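You operate a simulated robot arm through the tools that you are given. There is no shell and no other tool. Be economical: measure what you need, move in short steps, check, and stop when the job is done.

You run a simulated robot arm. Do the job below in one go: nothing can be reset, and whatever is moved stays where it is left.

TASK
Set the controls near the top of the timber platform. At the end: the right lamp switch is switched on; the silver small gauge is on the grey soap dish; the left lamp switch is switched on; the middle lamp switch is switched on; whatever was shut is shut again. Leave all else as you found it, and nothing knocked over.
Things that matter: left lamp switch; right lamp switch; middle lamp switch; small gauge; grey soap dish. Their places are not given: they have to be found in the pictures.

Only the result counts: the job must be done as asked and must still hold three seconds after the hand-in. Knocking over, shifting, dropping, spilling or breaking anything else fails it.

THE ROBOT
A 7-joint arm with a two-finger parallel gripper, fixed in place. Base frame: the origin is at the foot of the arm, x ahead of it, y to its left, z up; the work surface is at about z = 0. Readings come in m, degrees, newtons and seconds.
With the tool pointing down near the work surface it reaches from about 0.22 to 0.58 m from the base axis. Its first joint turns from -66.0 to 66.0 degrees. Payload 2.5 kg.
The tool frame sits at the grasp point between the pads (the TCP): z along the fingers, y along the line on which they close. The tips reach 0.023 m beyond it. The gripper opens to 0.094 m. The fingers are 0.038 m wide and 0.01 m thick; the gripper's body (0.054 by 0.096 m) begins 0.039 m behind the TCP.
Orientation is told as [roll, pitch, yaw] about the base's x, y, z axes, in that order, counted from this pose: with the fingers straight down and closing along the base's y, the tool's x points along the base's -x, its y along +y and its z along -z.

THE INTERFACE
- The arm moves only by the tool play_rows. Its argument "series" is text: rows parted by semicolons, each of 7 numbers parted by spaces: the turn, a rotation vector about the base's x, y, z in units of 4 degrees (1.0 is 4 degrees), then the shift along the base's x, y, z in units of 40 mm (1.0 is 40 mm), then the closure in counts, from 0 (fully open) to 255 (shut). In form: wx wy wz x y z claw; .... A call has 1 to 12 rows; each row shifts and turns the commanded pose from where the row before left it. A call with a number of a shift or a turn outside -1 to 1 is refused whole. Rows are played at 5 a second. More than 0.05 m and 8.6 degrees between two rows, or a gripper value outside its range, and nothing of the call is played. A pose out of reach is approached as far as the arm can. The call stops where the force on the tool passes 40 N (or 10 N more than at its start, if that is more) or the arm is blocked; 0.2 s more then pass. The fingers move at their own pace (about 0.108 m/s each) and stop on an object; they squeeze with about 25 N. The grip force told is the motor's: it shows also when the fingers shut on nothing. Time passes only in rows, and 0.2 s behind the last, so rows that do not move let the fingers close. It gives the time, the measured TCP pose, the force on the tool (base axes), the opening and the grip force at its end, in the units of the frame above (readings bear some noise), and new pictures: "show" is both (left out), scene, wrist or none.
- Cameras (640 x 400 px; columns grow to the right, rows downward): "scene" is fixed at [0.118, -0.4057, 0.5457]; the picture's right is [0.85, -0.53, 0.00], its down [-0.29, -0.48, -0.83] and it looks along [0.44, 0.70, -0.56] (base axes); focal length 360 px, centre (320, 200). "wrist" rides on the gripper at [-0.039, 0, -0.044] in the tool frame; the picture's right is [0.00, -1.00, 0.00], its down [0.97, 0.00, -0.24] and it looks along [0.24, 0.00, 0.97] (tool axes); focal length 218 px, centre (320, 200).
- measure_at(camera, pixels): for up to 12 pixels [column, row] of the newest picture of that camera ("zoom" is the newest enlarged one), the place [x, y, z] in the base frame of the surface seen there, good to about 0.002 m. The clock stands still meanwhile.
- close_up(camera, box): a new picture of the part [left, top, right, bottom] of that camera's present view, enlarged. The clock stands still meanwhile.
- finish_job(): hands the job in; it is judged then, once.

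Work in short steps. Measure before you move; look again where a grasp or a placing could have gone wrong, and mend it. You have 80 turns and 120 pictures in all, those below and enlarged ones among them. Open the gripper and draw the arm clear of the work before you hand the job in, unless the task says otherwise; then end with one line.

The tools are called after "Emit:" as a command line: name --argument value ..., lists and objects as JSON in quotes. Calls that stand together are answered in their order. play_rows: Moves the arm, as the interface text tells. Its arguments: {"type":"object","properties":{"series":{"type":"string"},"show":{"type":"string","enum":["both","scene","wrist","none"]}},"required":["series"]} The other tools are called the same way: measure_at (camera, pixels) gives the place of the surface under pixels of a picture; close_up (camera, box) takes an enlarged picture of a part of a camera's view; finish_job () hands the job in.

At the start:

```text
t: 0.0
tcp_pos: [0.3706, 0.1191, 0.2509]
orientation: [-0.1, 0.0, 0.0]
contact_force: [-0.6, -0.9, 0.0]
finger_gap: 0.094
grasp_force: 0.1
```

scene: 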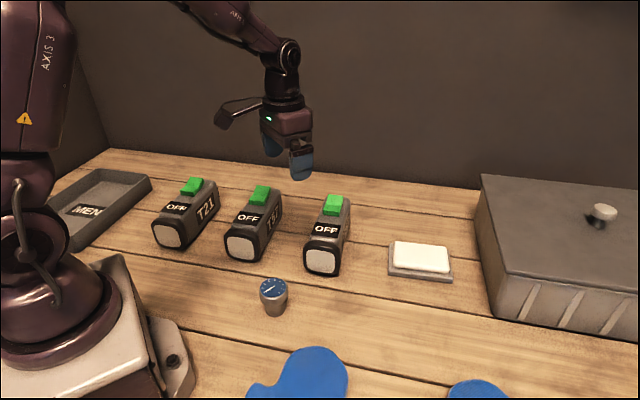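
wrist: 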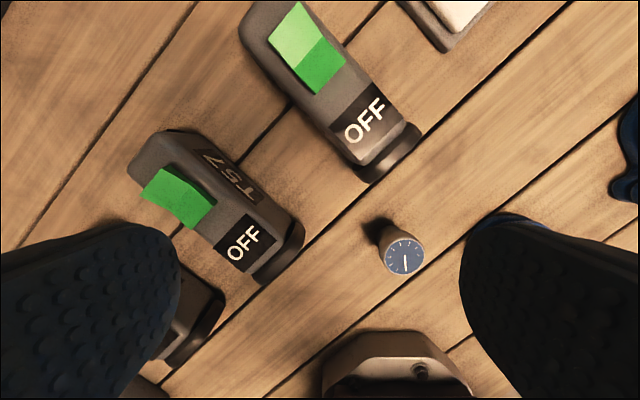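

I start by looking closely at the switches and the dish in the scene picture.

Emit:
close_up --camera "scene" --box '[140, 160, 360, 300]'

Emit:
close_up --camera "scene" --box '[360, 160, 640, 400]'

Emit:
measure_at --camera "scene" --pixels '[[192, 182], [188, 190], [261, 188], [258, 200], [334, 198], [333, 212], [273, 288], [275, 308], [420, 255], [420, 275], [602, 212], [100, 200]]'

Emit:
measure_at --camera "wrist" --pixels '[[290, 30], [320, 65], [178, 185], [192, 212], [365, 120], [243, 243], [404, 258], [385, 240]]'

```text
2.86 times, centred on (250, 230) of scene
```

zoom: 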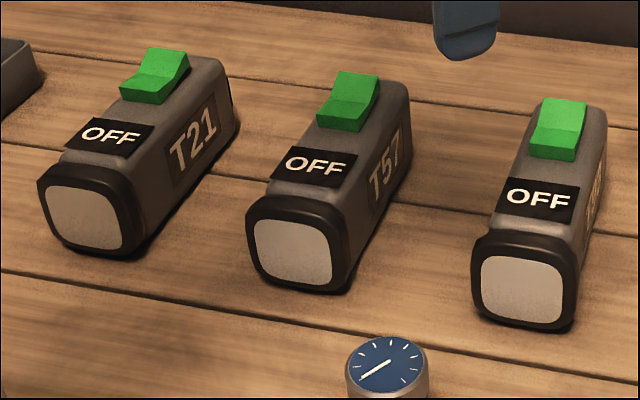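

```text
1.67 times, centred on (500, 280) of scene
```

zoom: 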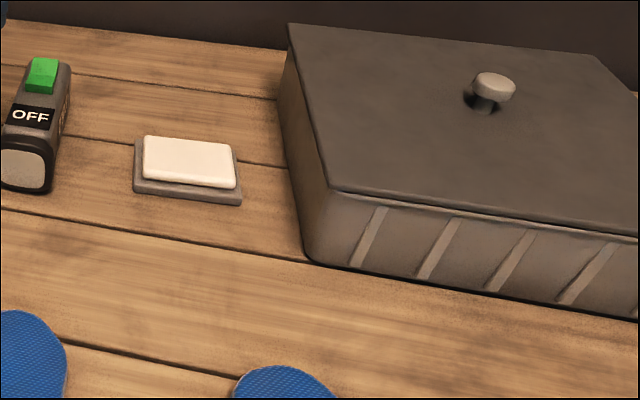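

```text
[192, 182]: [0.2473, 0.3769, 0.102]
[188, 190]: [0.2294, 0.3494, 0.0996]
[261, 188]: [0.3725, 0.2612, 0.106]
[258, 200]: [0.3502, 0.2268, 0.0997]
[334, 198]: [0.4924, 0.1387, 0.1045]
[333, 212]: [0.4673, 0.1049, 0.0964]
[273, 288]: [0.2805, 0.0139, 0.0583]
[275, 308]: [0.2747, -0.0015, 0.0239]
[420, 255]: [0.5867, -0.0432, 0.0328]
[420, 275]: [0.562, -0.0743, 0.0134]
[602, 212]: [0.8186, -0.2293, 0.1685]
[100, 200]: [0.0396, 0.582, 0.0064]
```

```text
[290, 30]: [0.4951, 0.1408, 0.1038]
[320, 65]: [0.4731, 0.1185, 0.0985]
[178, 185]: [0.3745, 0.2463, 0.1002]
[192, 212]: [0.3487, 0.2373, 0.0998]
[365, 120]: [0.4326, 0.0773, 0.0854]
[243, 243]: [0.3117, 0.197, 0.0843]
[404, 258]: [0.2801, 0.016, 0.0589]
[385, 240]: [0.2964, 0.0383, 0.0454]
```

The three rockers stand with their far ends raised; I enlarge the middle and right ones in the wrist picture to get their geometry.

Emit:
close_up --camera "wrist" --box '[110, 0, 430, 200]'

Emit:
measure_at --camera "wrist" --pixels '[[298, 4], [272, 24], [322, 40], [292, 62], [343, 62], [315, 92], [165, 171], [144, 194], [214, 203], [195, 227], [180, 205], [380, 155]]'

Emit:
measure_at --camera "scene" --pixels '[[195, 179], [203, 180], [196, 186], [183, 189], [193, 193], [254, 187], [268, 188], [267, 196], [250, 204], [328, 197], [342, 197], [341, 205]]'

```text
2.00 times, centred on (270, 100) of wrist
```

zoom: 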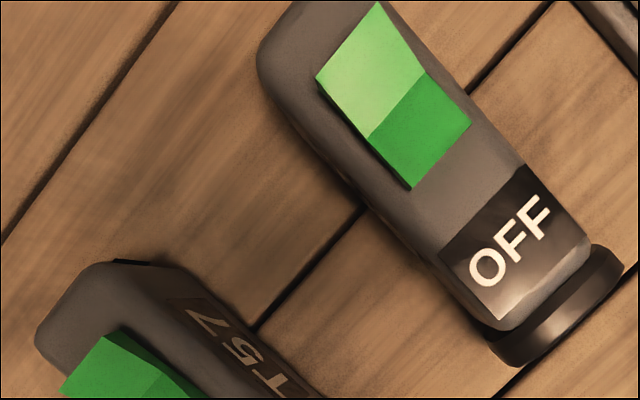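

```text
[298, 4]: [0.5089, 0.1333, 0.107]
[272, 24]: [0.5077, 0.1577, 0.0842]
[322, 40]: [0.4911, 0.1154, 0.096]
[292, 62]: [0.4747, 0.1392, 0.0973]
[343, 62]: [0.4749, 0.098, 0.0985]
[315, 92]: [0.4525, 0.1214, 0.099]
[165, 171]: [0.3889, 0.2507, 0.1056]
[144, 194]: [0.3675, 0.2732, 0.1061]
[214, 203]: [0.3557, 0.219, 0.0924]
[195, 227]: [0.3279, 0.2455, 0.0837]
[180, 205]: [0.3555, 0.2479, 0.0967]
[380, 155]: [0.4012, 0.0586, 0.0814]
```

```text
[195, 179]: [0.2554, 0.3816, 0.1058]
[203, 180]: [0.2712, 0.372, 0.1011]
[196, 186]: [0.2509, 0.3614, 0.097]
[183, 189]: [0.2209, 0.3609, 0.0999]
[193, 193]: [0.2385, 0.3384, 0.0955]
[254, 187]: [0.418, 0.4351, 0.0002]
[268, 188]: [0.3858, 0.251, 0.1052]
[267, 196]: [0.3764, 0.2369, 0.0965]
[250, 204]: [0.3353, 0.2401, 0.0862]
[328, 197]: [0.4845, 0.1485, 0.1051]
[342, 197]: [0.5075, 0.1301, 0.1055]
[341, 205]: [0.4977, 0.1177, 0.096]
```

Rocker far ends: middle about (0.378, 0.262, 0.106), right (0.497, 0.141, 0.106), left (0.26, 0.379, 0.105), all lying at about 45°. I close the fingers, turn the tool by -44° and hover over the middle rocker's far half.

Emit:
play_rows --series "0 0 -1 0.01 0.316 -0.2 255;0 0 -1 0.01 0.316 -0.2 255;0 0 -1 0.01 0.316 -0.2 255;0 0 -1 0.01 0.316 -0.2 255;0 0 -1 0.01 0.316 -0.2 255;0 0 -1 0.01 0.316 -0.2 255;0 0 -1 0.01 0.316 -0.2 255;0 0 -1 0.01 0.316 -0.2 255;0 0 -1 0.01 0.316 -0.2 255;0 0 -1 0 0.316 -0.2 255;0 0 -1 0 0.316 -0.2 255;0 0 0 0 0 0 255"

```text
t: 2.6
tcp_pos: [0.3734, 0.2565, 0.1615]
orientation: [0.0, -0.1, -44.0]
contact_force: [-0.4, 0.1, 0.6]
finger_gap: 0.0
grasp_force: 24.9
```

scene: 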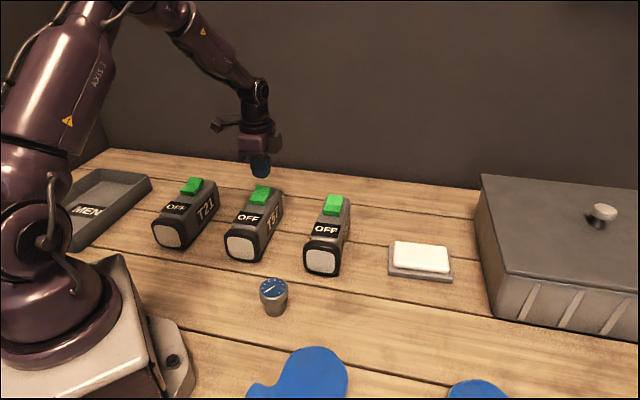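
wrist: 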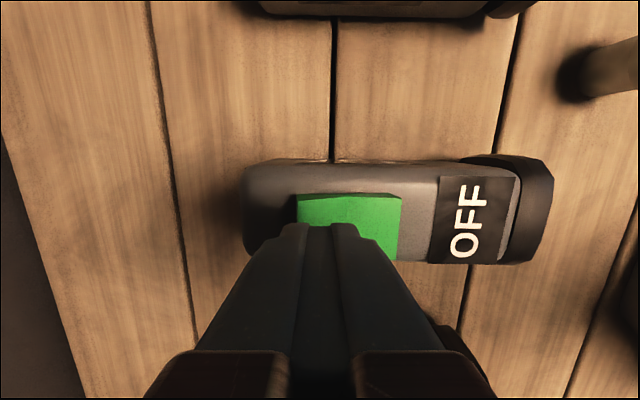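

The tool now lines up with the body. I measure the rocker's edges from this view (297..402, rows 195..258) before pressing.

Emit:
measure_at --camera "wrist" --pixels '[[301, 200], [301, 220], [302, 194], [350, 200], [396, 203], [396, 255], [250, 190], [415, 220], [250, 215], [430, 190]]'

Emit:
close_up --camera "wrist" --box '[230, 140, 430, 265]'

```text
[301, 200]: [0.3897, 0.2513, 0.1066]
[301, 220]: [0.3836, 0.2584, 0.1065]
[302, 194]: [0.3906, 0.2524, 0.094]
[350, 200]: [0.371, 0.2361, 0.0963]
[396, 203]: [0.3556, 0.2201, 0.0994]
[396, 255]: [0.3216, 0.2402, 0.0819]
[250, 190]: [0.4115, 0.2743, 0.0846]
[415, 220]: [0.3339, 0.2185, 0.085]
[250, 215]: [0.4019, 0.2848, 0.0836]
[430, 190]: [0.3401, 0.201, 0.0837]
```

```text
3.20 times, centred on (330, 202) of wrist
```

zoom: 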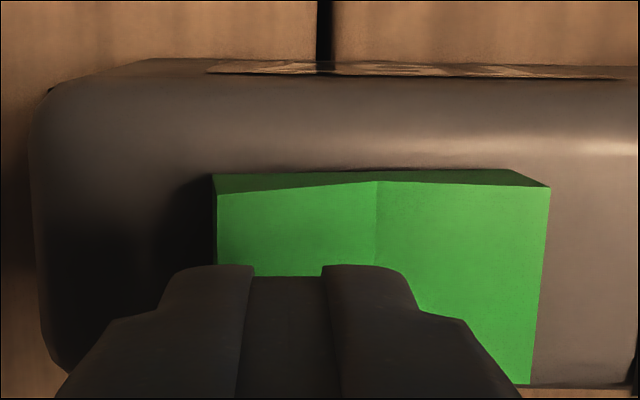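

Far end is at 0.1065, the hinge at 0.0965, so the stroke is about 7 mm. I shift 3 mm further along the body and press down to a tip height of ~0.098, then rise.

Emit:
play_rows --series "0 0 0 0.04 0.06 -0.4 255;0 0 0 0 0 -0.3 255;0 0 0 0 0 -0.12 255;0 0 0 0 0 -0.12 255;0 0 0 0 0 -0.1 255;0 0 0 0 0 0 255" --show "scene"

```text
t: 4.0
tcp_pos: [0.3758, 0.259, 0.1225]
orientation: [0.0, 0.0, -44.0]
contact_force: [-4.1, -1.2, 3.5]
finger_gap: 0.0001
grasp_force: 24.9
```

scene: 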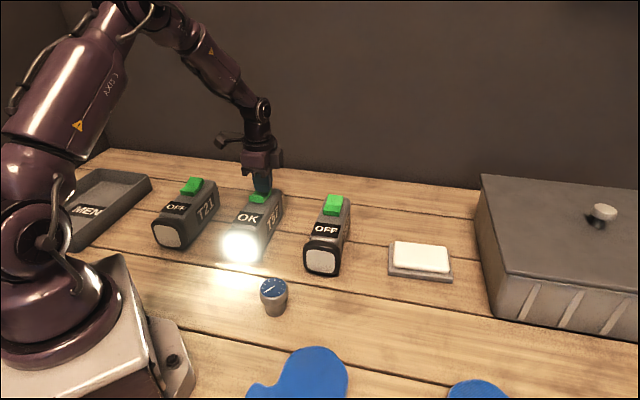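

The middle lamp lights. I press 1.5 mm more, then rise to see whether it holds.

Emit:
play_rows --series "0 0 0 0 0 -0.04 255;0 0 0 0 0 0.3 255;0 0 0 0 0 0.7 255;0 0 0 0 0 0 255"

```text
t: 5.0
tcp_pos: [0.3746, 0.26, 0.1607]
orientation: [0.0, -0.1, -44.0]
contact_force: [0.7, 0.8, 0.5]
finger_gap: 0.0003
grasp_force: 25.0
```

scene: 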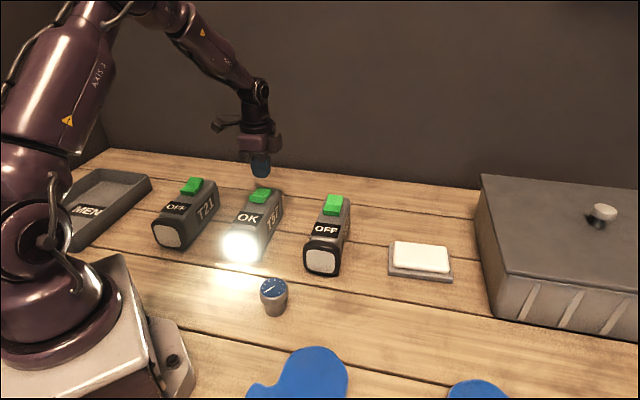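
wrist: 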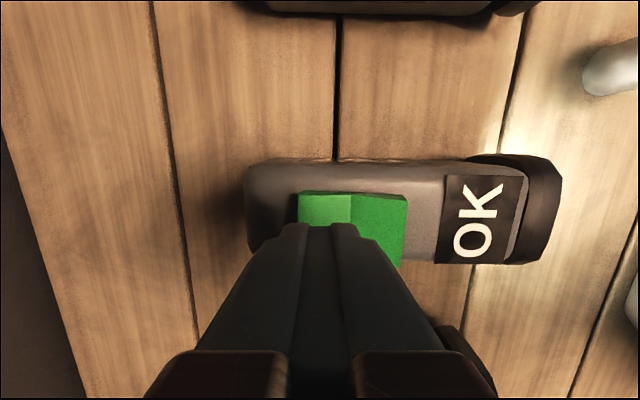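

The middle switch stays on. Next, hover over the right rocker's far half at (0.493, 0.138).

Emit:
play_rows --series "0 0 0 0.592 -0.61 0 255;0 0 0 0.592 -0.61 0 255;0 0 0 0.592 -0.61 0 255;0 0 0 0.592 -0.61 0 255;0 0 0 0.592 -0.61 0 255;0 0 0 0 0 0 255" --show "wrist"

```text
t: 6.4
tcp_pos: [0.4939, 0.1369, 0.1603]
orientation: [-0.1, 0.1, -43.9]
contact_force: [0.5, -0.3, 0.1]
finger_gap: 0.0
grasp_force: 25.3
```

wrist: 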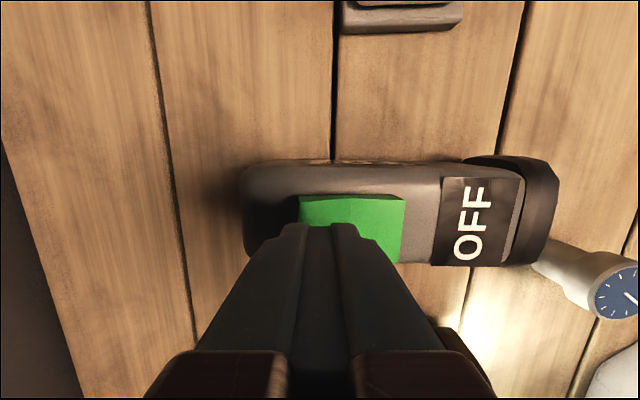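

The view matches the middle switch's (rocker at columns 298–404), so I press the same way and rise.

Emit:
play_rows --series "0 0 0 0 0 -0.4 255;0 0 0 0 0 -0.28 255;0 0 0 0 0 -0.12 255;0 0 0 0 0 -0.12 255;0 0 0 0 0 -0.08 255;0 0 0 0 0 0 255;0 0 0 0 0 0.3 255;0 0 0 0 0 0.7 255;0 0 0 0 0 0 255"

```text
t: 8.4
tcp_pos: [0.4936, 0.1362, 0.1589]
orientation: [0.0, 0.0, -44.0]
contact_force: [0.2, 1.1, 0.3]
finger_gap: 0.0
grasp_force: 24.6
```

scene: 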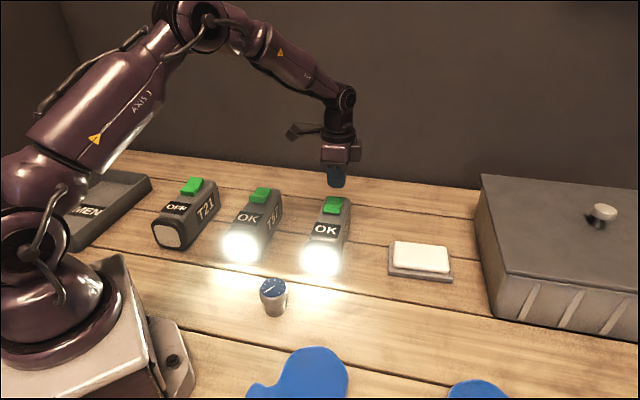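
wrist: 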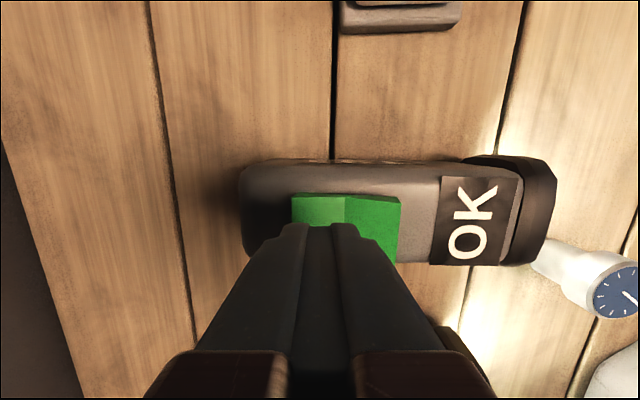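

The right switch is on as well. Now over to the left rocker, target about (0.257, 0.377), in a straight line at the same height.

Emit:
play_rows --series "0 0 0 -0.657 0.67 0.01 255;0 0 0 -0.657 0.67 0.01 255;0 0 0 -0.657 0.67 0 255;0 0 0 -0.657 0.67 0 255;0 0 0 -0.657 0.67 0 255;0 0 0 -0.657 0.67 0 255;0 0 0 -0.657 0.67 0 255;0 0 0 -0.657 0.67 0 255;0 0 0 -0.657 0.67 0 255;0 0 0 0 0 0 255" --show "wrist"

```text
t: 10.6
tcp_pos: [0.2581, 0.3771, 0.1622]
orientation: [0.1, -0.1, -44.0]
contact_force: [-0.3, 0.4, -0.5]
finger_gap: 0.0002
grasp_force: 25.2
```

wrist: 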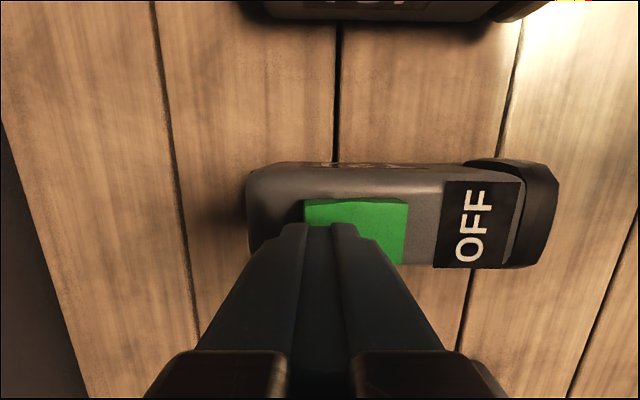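

The rocker sits at columns 304–408, about 2 mm nearer than in the other cases; I correct by 1.5 mm and press.

Emit:
play_rows --series "0 0 0 -0.03 -0.03 -0.4 255;0 0 0 0 0 -0.32 255;0 0 0 0 0 -0.12 255;0 0 0 0 0 -0.12 255;0 0 0 0 0 -0.08 255;0 0 0 0 0 0 255;0 0 0 0 0 0.3 255;0 0 0 0 0 0.7 255;0 0 0 0 0 0.5 255;0 0 0 0 0 0 255" --show "both"

```text
t: 12.8
tcp_pos: [0.2561, 0.3782, 0.1802]
orientation: [0.0, 0.0, -44.0]
contact_force: [-0.6, -0.4, 0.4]
finger_gap: 0.0001
grasp_force: 24.7
```

scene: 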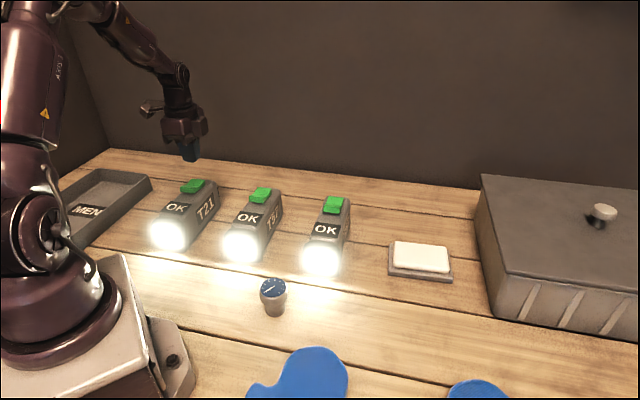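
wrist: 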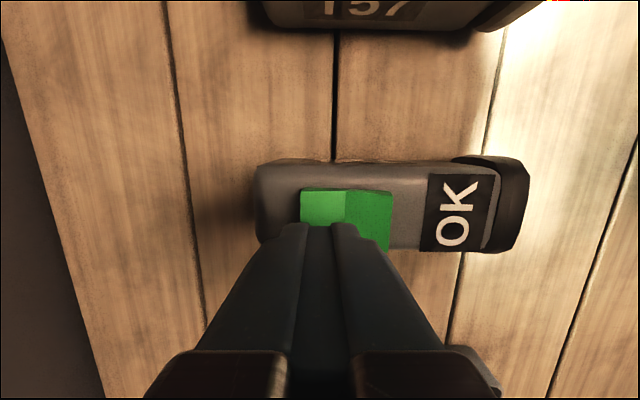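

All three lamps are lit. I travel to hover over the gauge near (0.280, 0.015), turning the tool back to yaw 0 and opening the fingers.

Emit:
play_rows --series "0 0 0.917 0.05 -0.756 0.05 255;0 0 0.917 0.05 -0.756 0.05 255;0 0 0.917 0.05 -0.756 0.05 255;0 0 0.917 0.05 -0.756 0.05 255;0 0 0.917 0.05 -0.756 0 255;0 0 0.917 0.05 -0.756 0 255;0 0 0.917 0.05 -0.756 0 0;0 0 0.917 0.05 -0.756 0 0;0 0 0.917 0.05 -0.756 0 0;0 0 0.917 0.05 -0.756 0 0;0 0 0.917 0.05 -0.756 0 0;0 0 0.917 0.05 -0.756 0 0"

```text
t: 15.4
tcp_pos: [0.2795, 0.0161, 0.1887]
orientation: [0.0, 0.0, 0.3]
contact_force: [0.5, -0.1, -0.2]
finger_gap: 0.0938
grasp_force: 0.1
```

scene: 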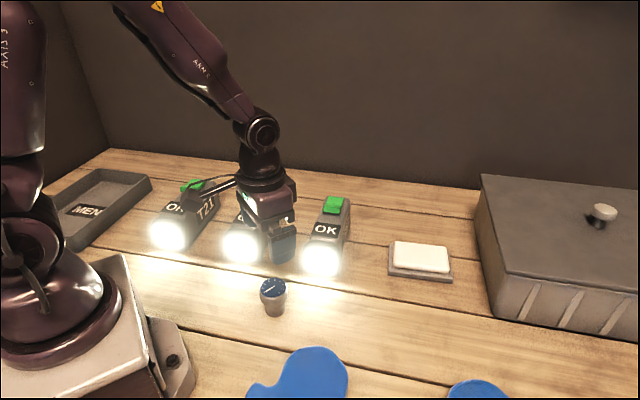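
wrist: 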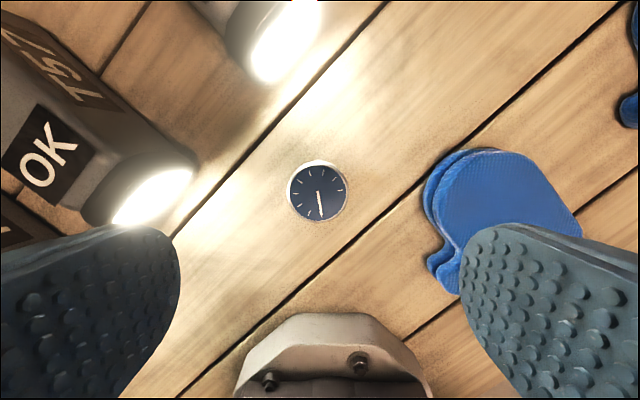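

The gauge's dial is at (318, 193) of the wrist view; I measure its rim and the blue thing beside it.

Emit:
measure_at --camera "wrist" --pixels '[[292, 193], [344, 193], [318, 167], [318, 217], [318, 193], [500, 190], [440, 190], [470, 160], [630, 100]]'

Emit:
measure_at --camera "scene" --pixels '[[273, 305], [266, 300], [281, 300], [390, 243], [388, 273], [452, 281], [452, 248], [398, 246], [446, 248], [449, 271], [393, 264], [420, 255]]'

Emit:
close_up --camera "scene" --box '[240, 220, 480, 370]'

```text
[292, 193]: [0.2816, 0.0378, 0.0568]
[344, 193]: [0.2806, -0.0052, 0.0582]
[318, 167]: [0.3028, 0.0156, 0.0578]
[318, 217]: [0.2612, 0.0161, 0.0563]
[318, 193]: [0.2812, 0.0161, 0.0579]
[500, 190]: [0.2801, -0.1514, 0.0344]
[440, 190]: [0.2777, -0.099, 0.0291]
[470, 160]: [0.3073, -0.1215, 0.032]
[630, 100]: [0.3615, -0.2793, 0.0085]
```

```text
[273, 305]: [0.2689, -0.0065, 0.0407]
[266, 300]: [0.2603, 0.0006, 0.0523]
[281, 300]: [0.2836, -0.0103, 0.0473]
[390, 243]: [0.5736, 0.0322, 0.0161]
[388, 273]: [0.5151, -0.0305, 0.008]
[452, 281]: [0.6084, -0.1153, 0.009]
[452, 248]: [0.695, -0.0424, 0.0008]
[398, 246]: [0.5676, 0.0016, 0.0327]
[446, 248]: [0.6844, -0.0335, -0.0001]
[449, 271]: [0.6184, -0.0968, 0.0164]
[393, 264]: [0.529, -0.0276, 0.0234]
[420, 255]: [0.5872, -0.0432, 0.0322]
```

```text
2.67 times, centred on (360, 295) of scene
```

zoom: 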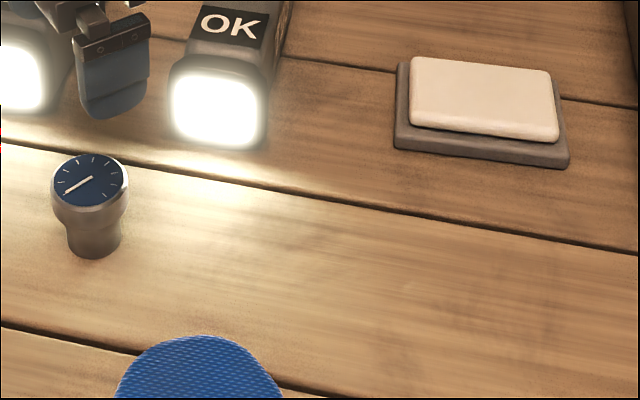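

The gauge has a 43 mm head (top 0.058) centred at (0.281, 0.016), with a narrower foot. I descend to TCP z ≈ 0.047 with the fingers either side, then close.

Emit:
play_rows --series "0 0 0 0.04 0 -0.8 0;0 0 0 0 0 -0.8 0;0 0 0 0 0 -0.8 0;0 0 0 0 0 -0.7 0;0 0 0 0 0 -0.44 0;0 0 0 0 0 0 0;0 0 0 0 0 0 255;0 0 0 0 0 0 255;0 0 0 0 0 0 255"

```text
t: 17.4
tcp_pos: [0.2808, 0.0149, 0.0442]
orientation: [0.0, 0.1, 0.1]
contact_force: [0.0, 0.3, 0.9]
finger_gap: 0.0512
grasp_force: 24.9
```

scene: 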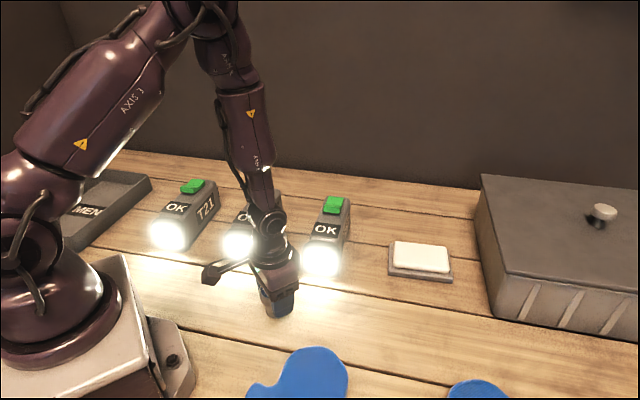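
wrist: 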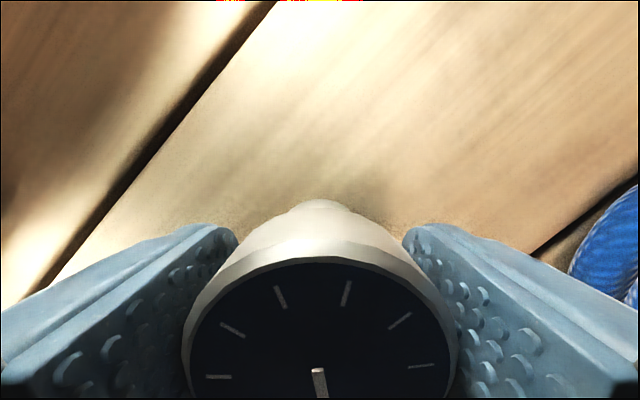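

The grip holds at a 51 mm gap on the head. I lift it by 0.12 m and check.

Emit:
play_rows --series "0 0 0 0 0 0.3 255;0 0 0 0 0 0.7 255;0 0 0 0 0 0.8 255;0 0 0 0 0 0.8 255;0 0 0 0 0 0.4 255;0 0 0 0 0 0 255"

```text
t: 18.8
tcp_pos: [0.2826, 0.016, 0.1655]
orientation: [0.0, 0.0, 0.1]
contact_force: [0.7, -0.4, -1.1]
finger_gap: 0.0512
grasp_force: 25.0
```

scene: 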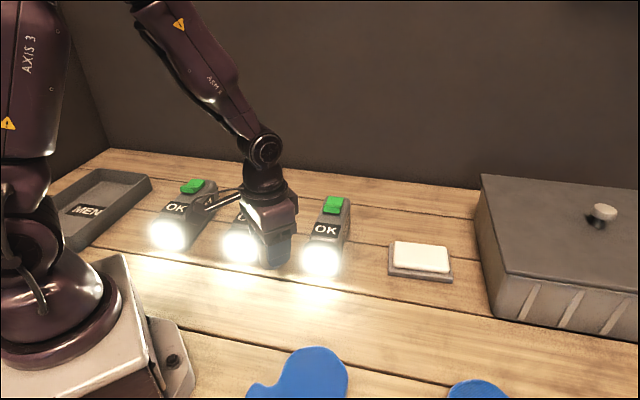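
wrist: 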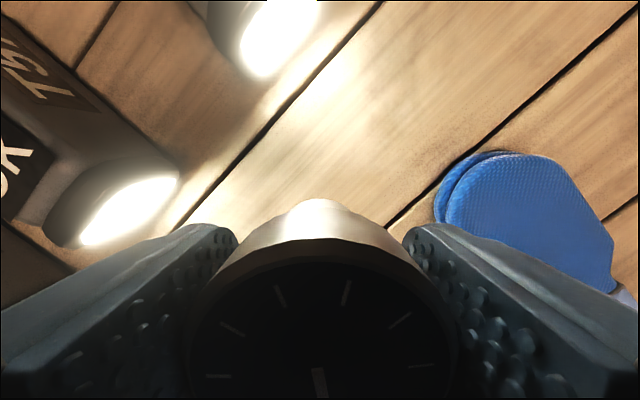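

Held upright. I carry it toward the dish, stopping short at about (0.50, -0.048) to look with the wrist camera.

Emit:
play_rows --series "0 0 0 0.776 -0.229 0 255;0 0 0 0.776 -0.229 0 255;0 0 0 0.776 -0.229 0 255;0 0 0 0.776 -0.229 0 255;0 0 0 0.776 -0.229 0 255;0 0 0 0.776 -0.229 0 255;0 0 0 0.776 -0.229 0 255;0 0 0 0 0 0 255"

```text
t: 20.6
tcp_pos: [0.4982, -0.0512, 0.1641]
orientation: [0.0, 0.0, 0.0]
contact_force: [0.4, 0.2, -1.7]
finger_gap: 0.0511
grasp_force: 25.0
```

scene: 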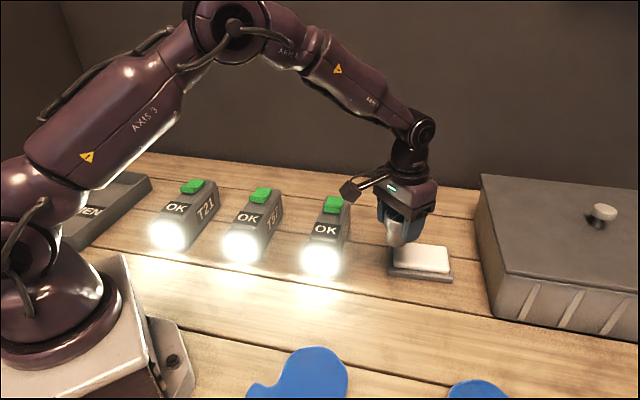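
wrist: 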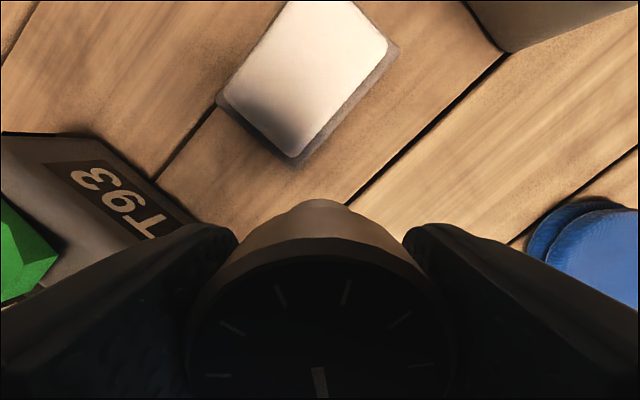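

The soap/dish block is seen at about (305, 75); I measure its corners and middle and enlarge it.

Emit:
measure_at --camera "wrist" --pixels '[[291, 152], [235, 93], [386, 45], [340, 100], [306, 75], [300, 110], [260, 60], [352, 4], [293, 4], [297, 164], [218, 97], [397, 45]]'

Emit:
close_up --camera "wrist" --box '[200, 0, 440, 150]'

```text
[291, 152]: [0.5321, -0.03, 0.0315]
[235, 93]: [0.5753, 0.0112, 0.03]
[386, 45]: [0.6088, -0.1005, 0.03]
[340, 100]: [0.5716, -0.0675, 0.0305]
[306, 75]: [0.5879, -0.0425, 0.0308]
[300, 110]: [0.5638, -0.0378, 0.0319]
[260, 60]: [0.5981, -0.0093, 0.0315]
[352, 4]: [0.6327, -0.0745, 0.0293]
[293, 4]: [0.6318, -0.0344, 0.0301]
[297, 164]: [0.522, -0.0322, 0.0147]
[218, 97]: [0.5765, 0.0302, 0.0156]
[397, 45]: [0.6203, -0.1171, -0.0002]
```

```text
2.67 times, centred on (320, 75) of wrist
```

zoom: 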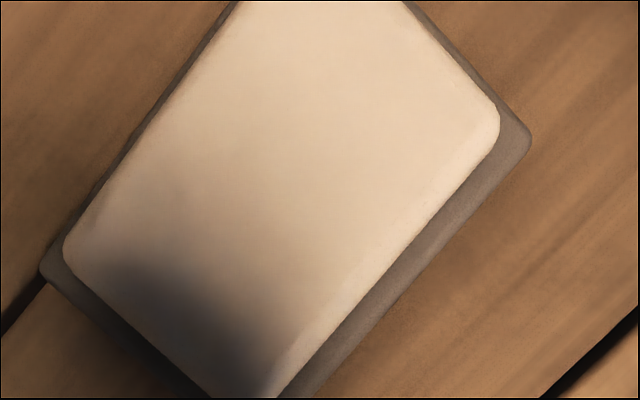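

The soap's top is at 0.031, with its centre near (0.592, -0.045). I aim for (0.586, -0.043) and lower first to about 15 mm above.

Emit:
play_rows --series "0 0 0 0.55 0.05 0 255;0 0 0 0.55 0.05 0 255;0 0 0 0.55 0.05 0 255;0 0 0 0.545 0.055 0 255;0 0 0 0 0 -0.6 255;0 0 0 0 0 -0.6 255;0 0 0 0 0 -0.6 255;0 0 0 0 0 0 255"

```text
t: 22.4
tcp_pos: [0.587, -0.0409, 0.0947]
orientation: [0.0, 0.0, 0.1]
contact_force: [0.2, 0.3, -1.4]
finger_gap: 0.051
grasp_force: 24.7
```

scene: 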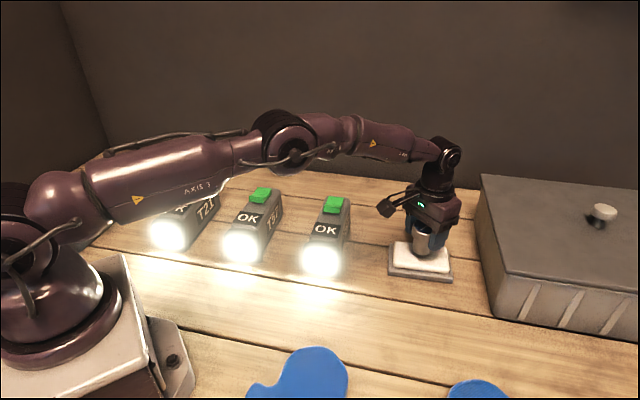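
wrist: 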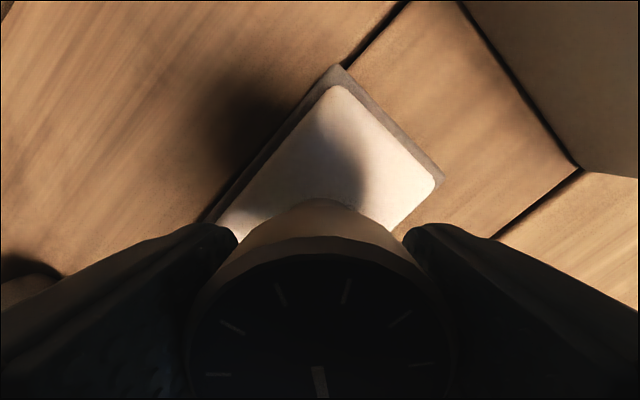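

In reach and centred. I lower in small steps to contact at about z = 0.0755.

Emit:
play_rows --series "0 0 0 0 -0.02 -0.2 255;0 0 0 0 0 -0.15 255;0 0 0 0 0 -0.06 255;0 0 0 0 0 -0.03 255;0 0 0 0 0 -0.03 255;0 0 0 0 0 0 255" --show "scene"

Emit:
close_up --camera "scene" --box '[360, 190, 480, 290]'

```text
t: 23.8
tcp_pos: [0.5876, -0.0424, 0.0759]
orientation: [0.0, -0.1, 0.1]
contact_force: [-2.3, 0.3, 6.6]
finger_gap: 0.0513
grasp_force: 24.9
```

scene: 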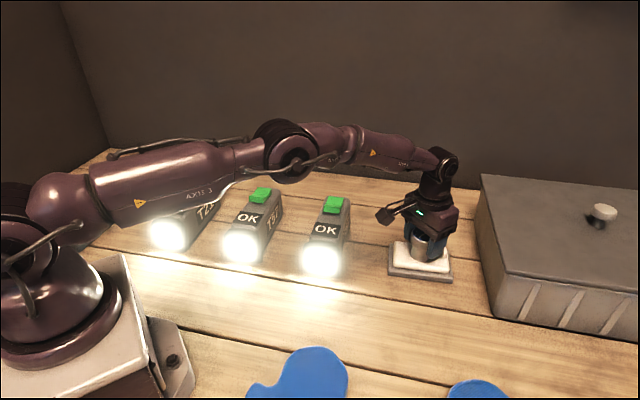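

```text
4.00 times, centred on (420, 240) of scene
```

zoom: 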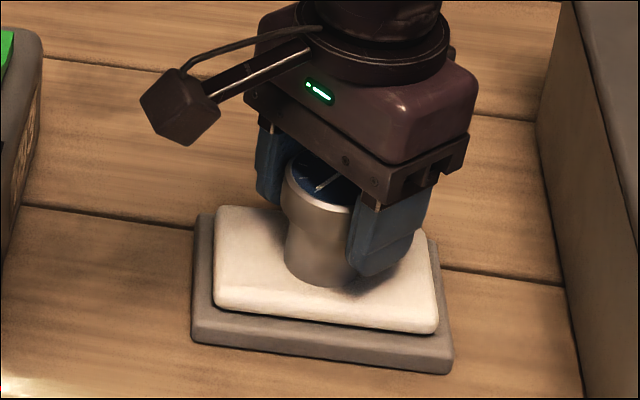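

The gauge stands on the soap dish's top (6.6 N upward). I open the fingers part way, wait, and rise straight up.

Emit:
play_rows --series "0 0 0 0 0 0 60;0 0 0 0 0 0 50;0 0 0 0 0 0 50;0 0 0 0 0 0.4 50;0 0 0 0 0 0.8 50;0 0 0 0 0 0.8 50;0 0 0 -0.5 0 0.5 50;0 0 0 -0.9 0 0.2 50;0 0 0 -0.9 0 0 0;0 0 0 -0.9 0 0 0;0 0 0 -0.5 0 0 0"

Emit:
close_up --camera "scene" --box '[360, 190, 480, 290]'

```text
t: 26.2
tcp_pos: [0.437, -0.0411, 0.182]
orientation: [-0.1, -0.2, 0.1]
contact_force: [0.4, 0.8, 0.2]
finger_gap: 0.0937
grasp_force: 0.0
```

scene: 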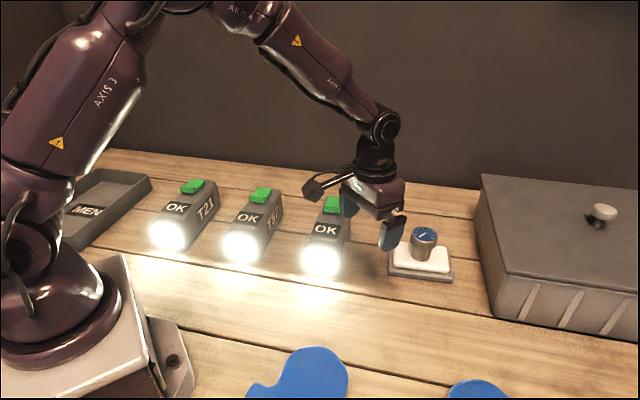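
wrist: 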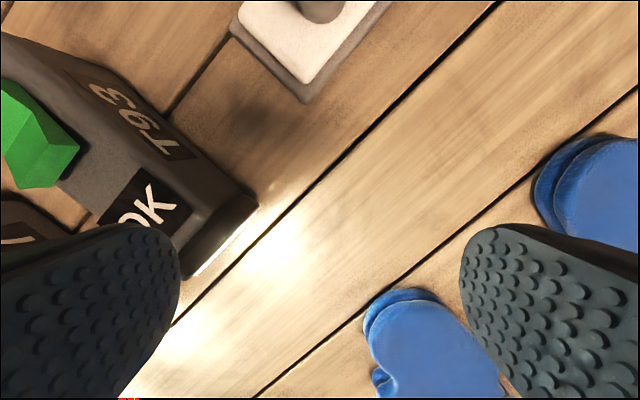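

```text
4.00 times, centred on (420, 240) of scene
```

zoom: 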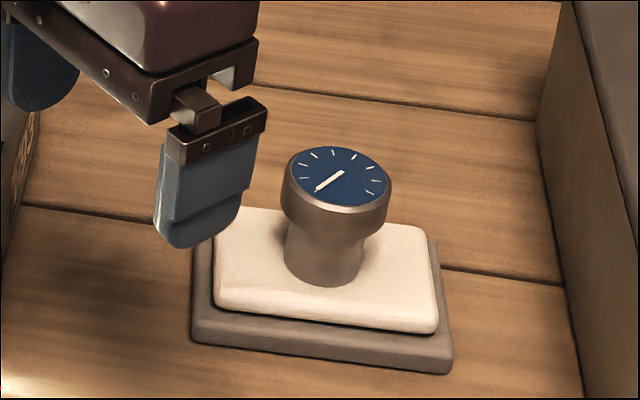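

The gauge stands upright on the soap dish at (423, 240) and all three lamps are lit. I raise the arm a little more, and check that everything still holds.

Emit:
play_rows --series "0 0 0 -0.5 0 0.8 0;0 0 0 -0.5 0 0.8 0;0 0 0 0 0 0 0;0 0 0 0 0 0 0;0 0 0 0 0 0 0" --show "scene"

```text
t: 27.4
tcp_pos: [0.3997, -0.0398, 0.2465]
orientation: [0.0, 0.1, 0.1]
contact_force: [-0.4, 0.7, -0.2]
finger_gap: 0.0941
grasp_force: 0.0
```

scene: 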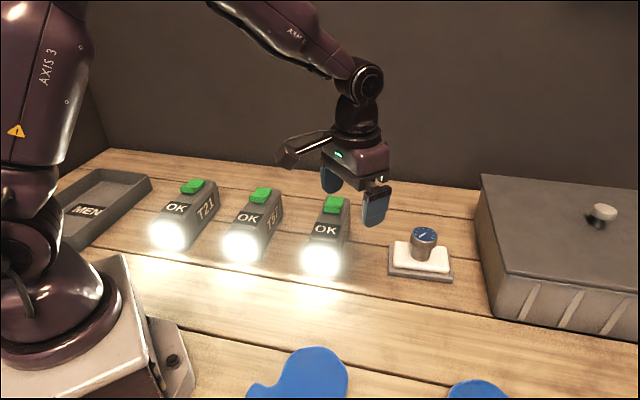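

All is in place and the arm is clear, so I hand in.

Emit:
finish_job

```text
The job is handed in.
```

The left, middle and right lamp switches are on with their lamps lit, and the silver small gauge stands upright on the white soap that sits on the grey soap dish; nothing else was moved or opened.
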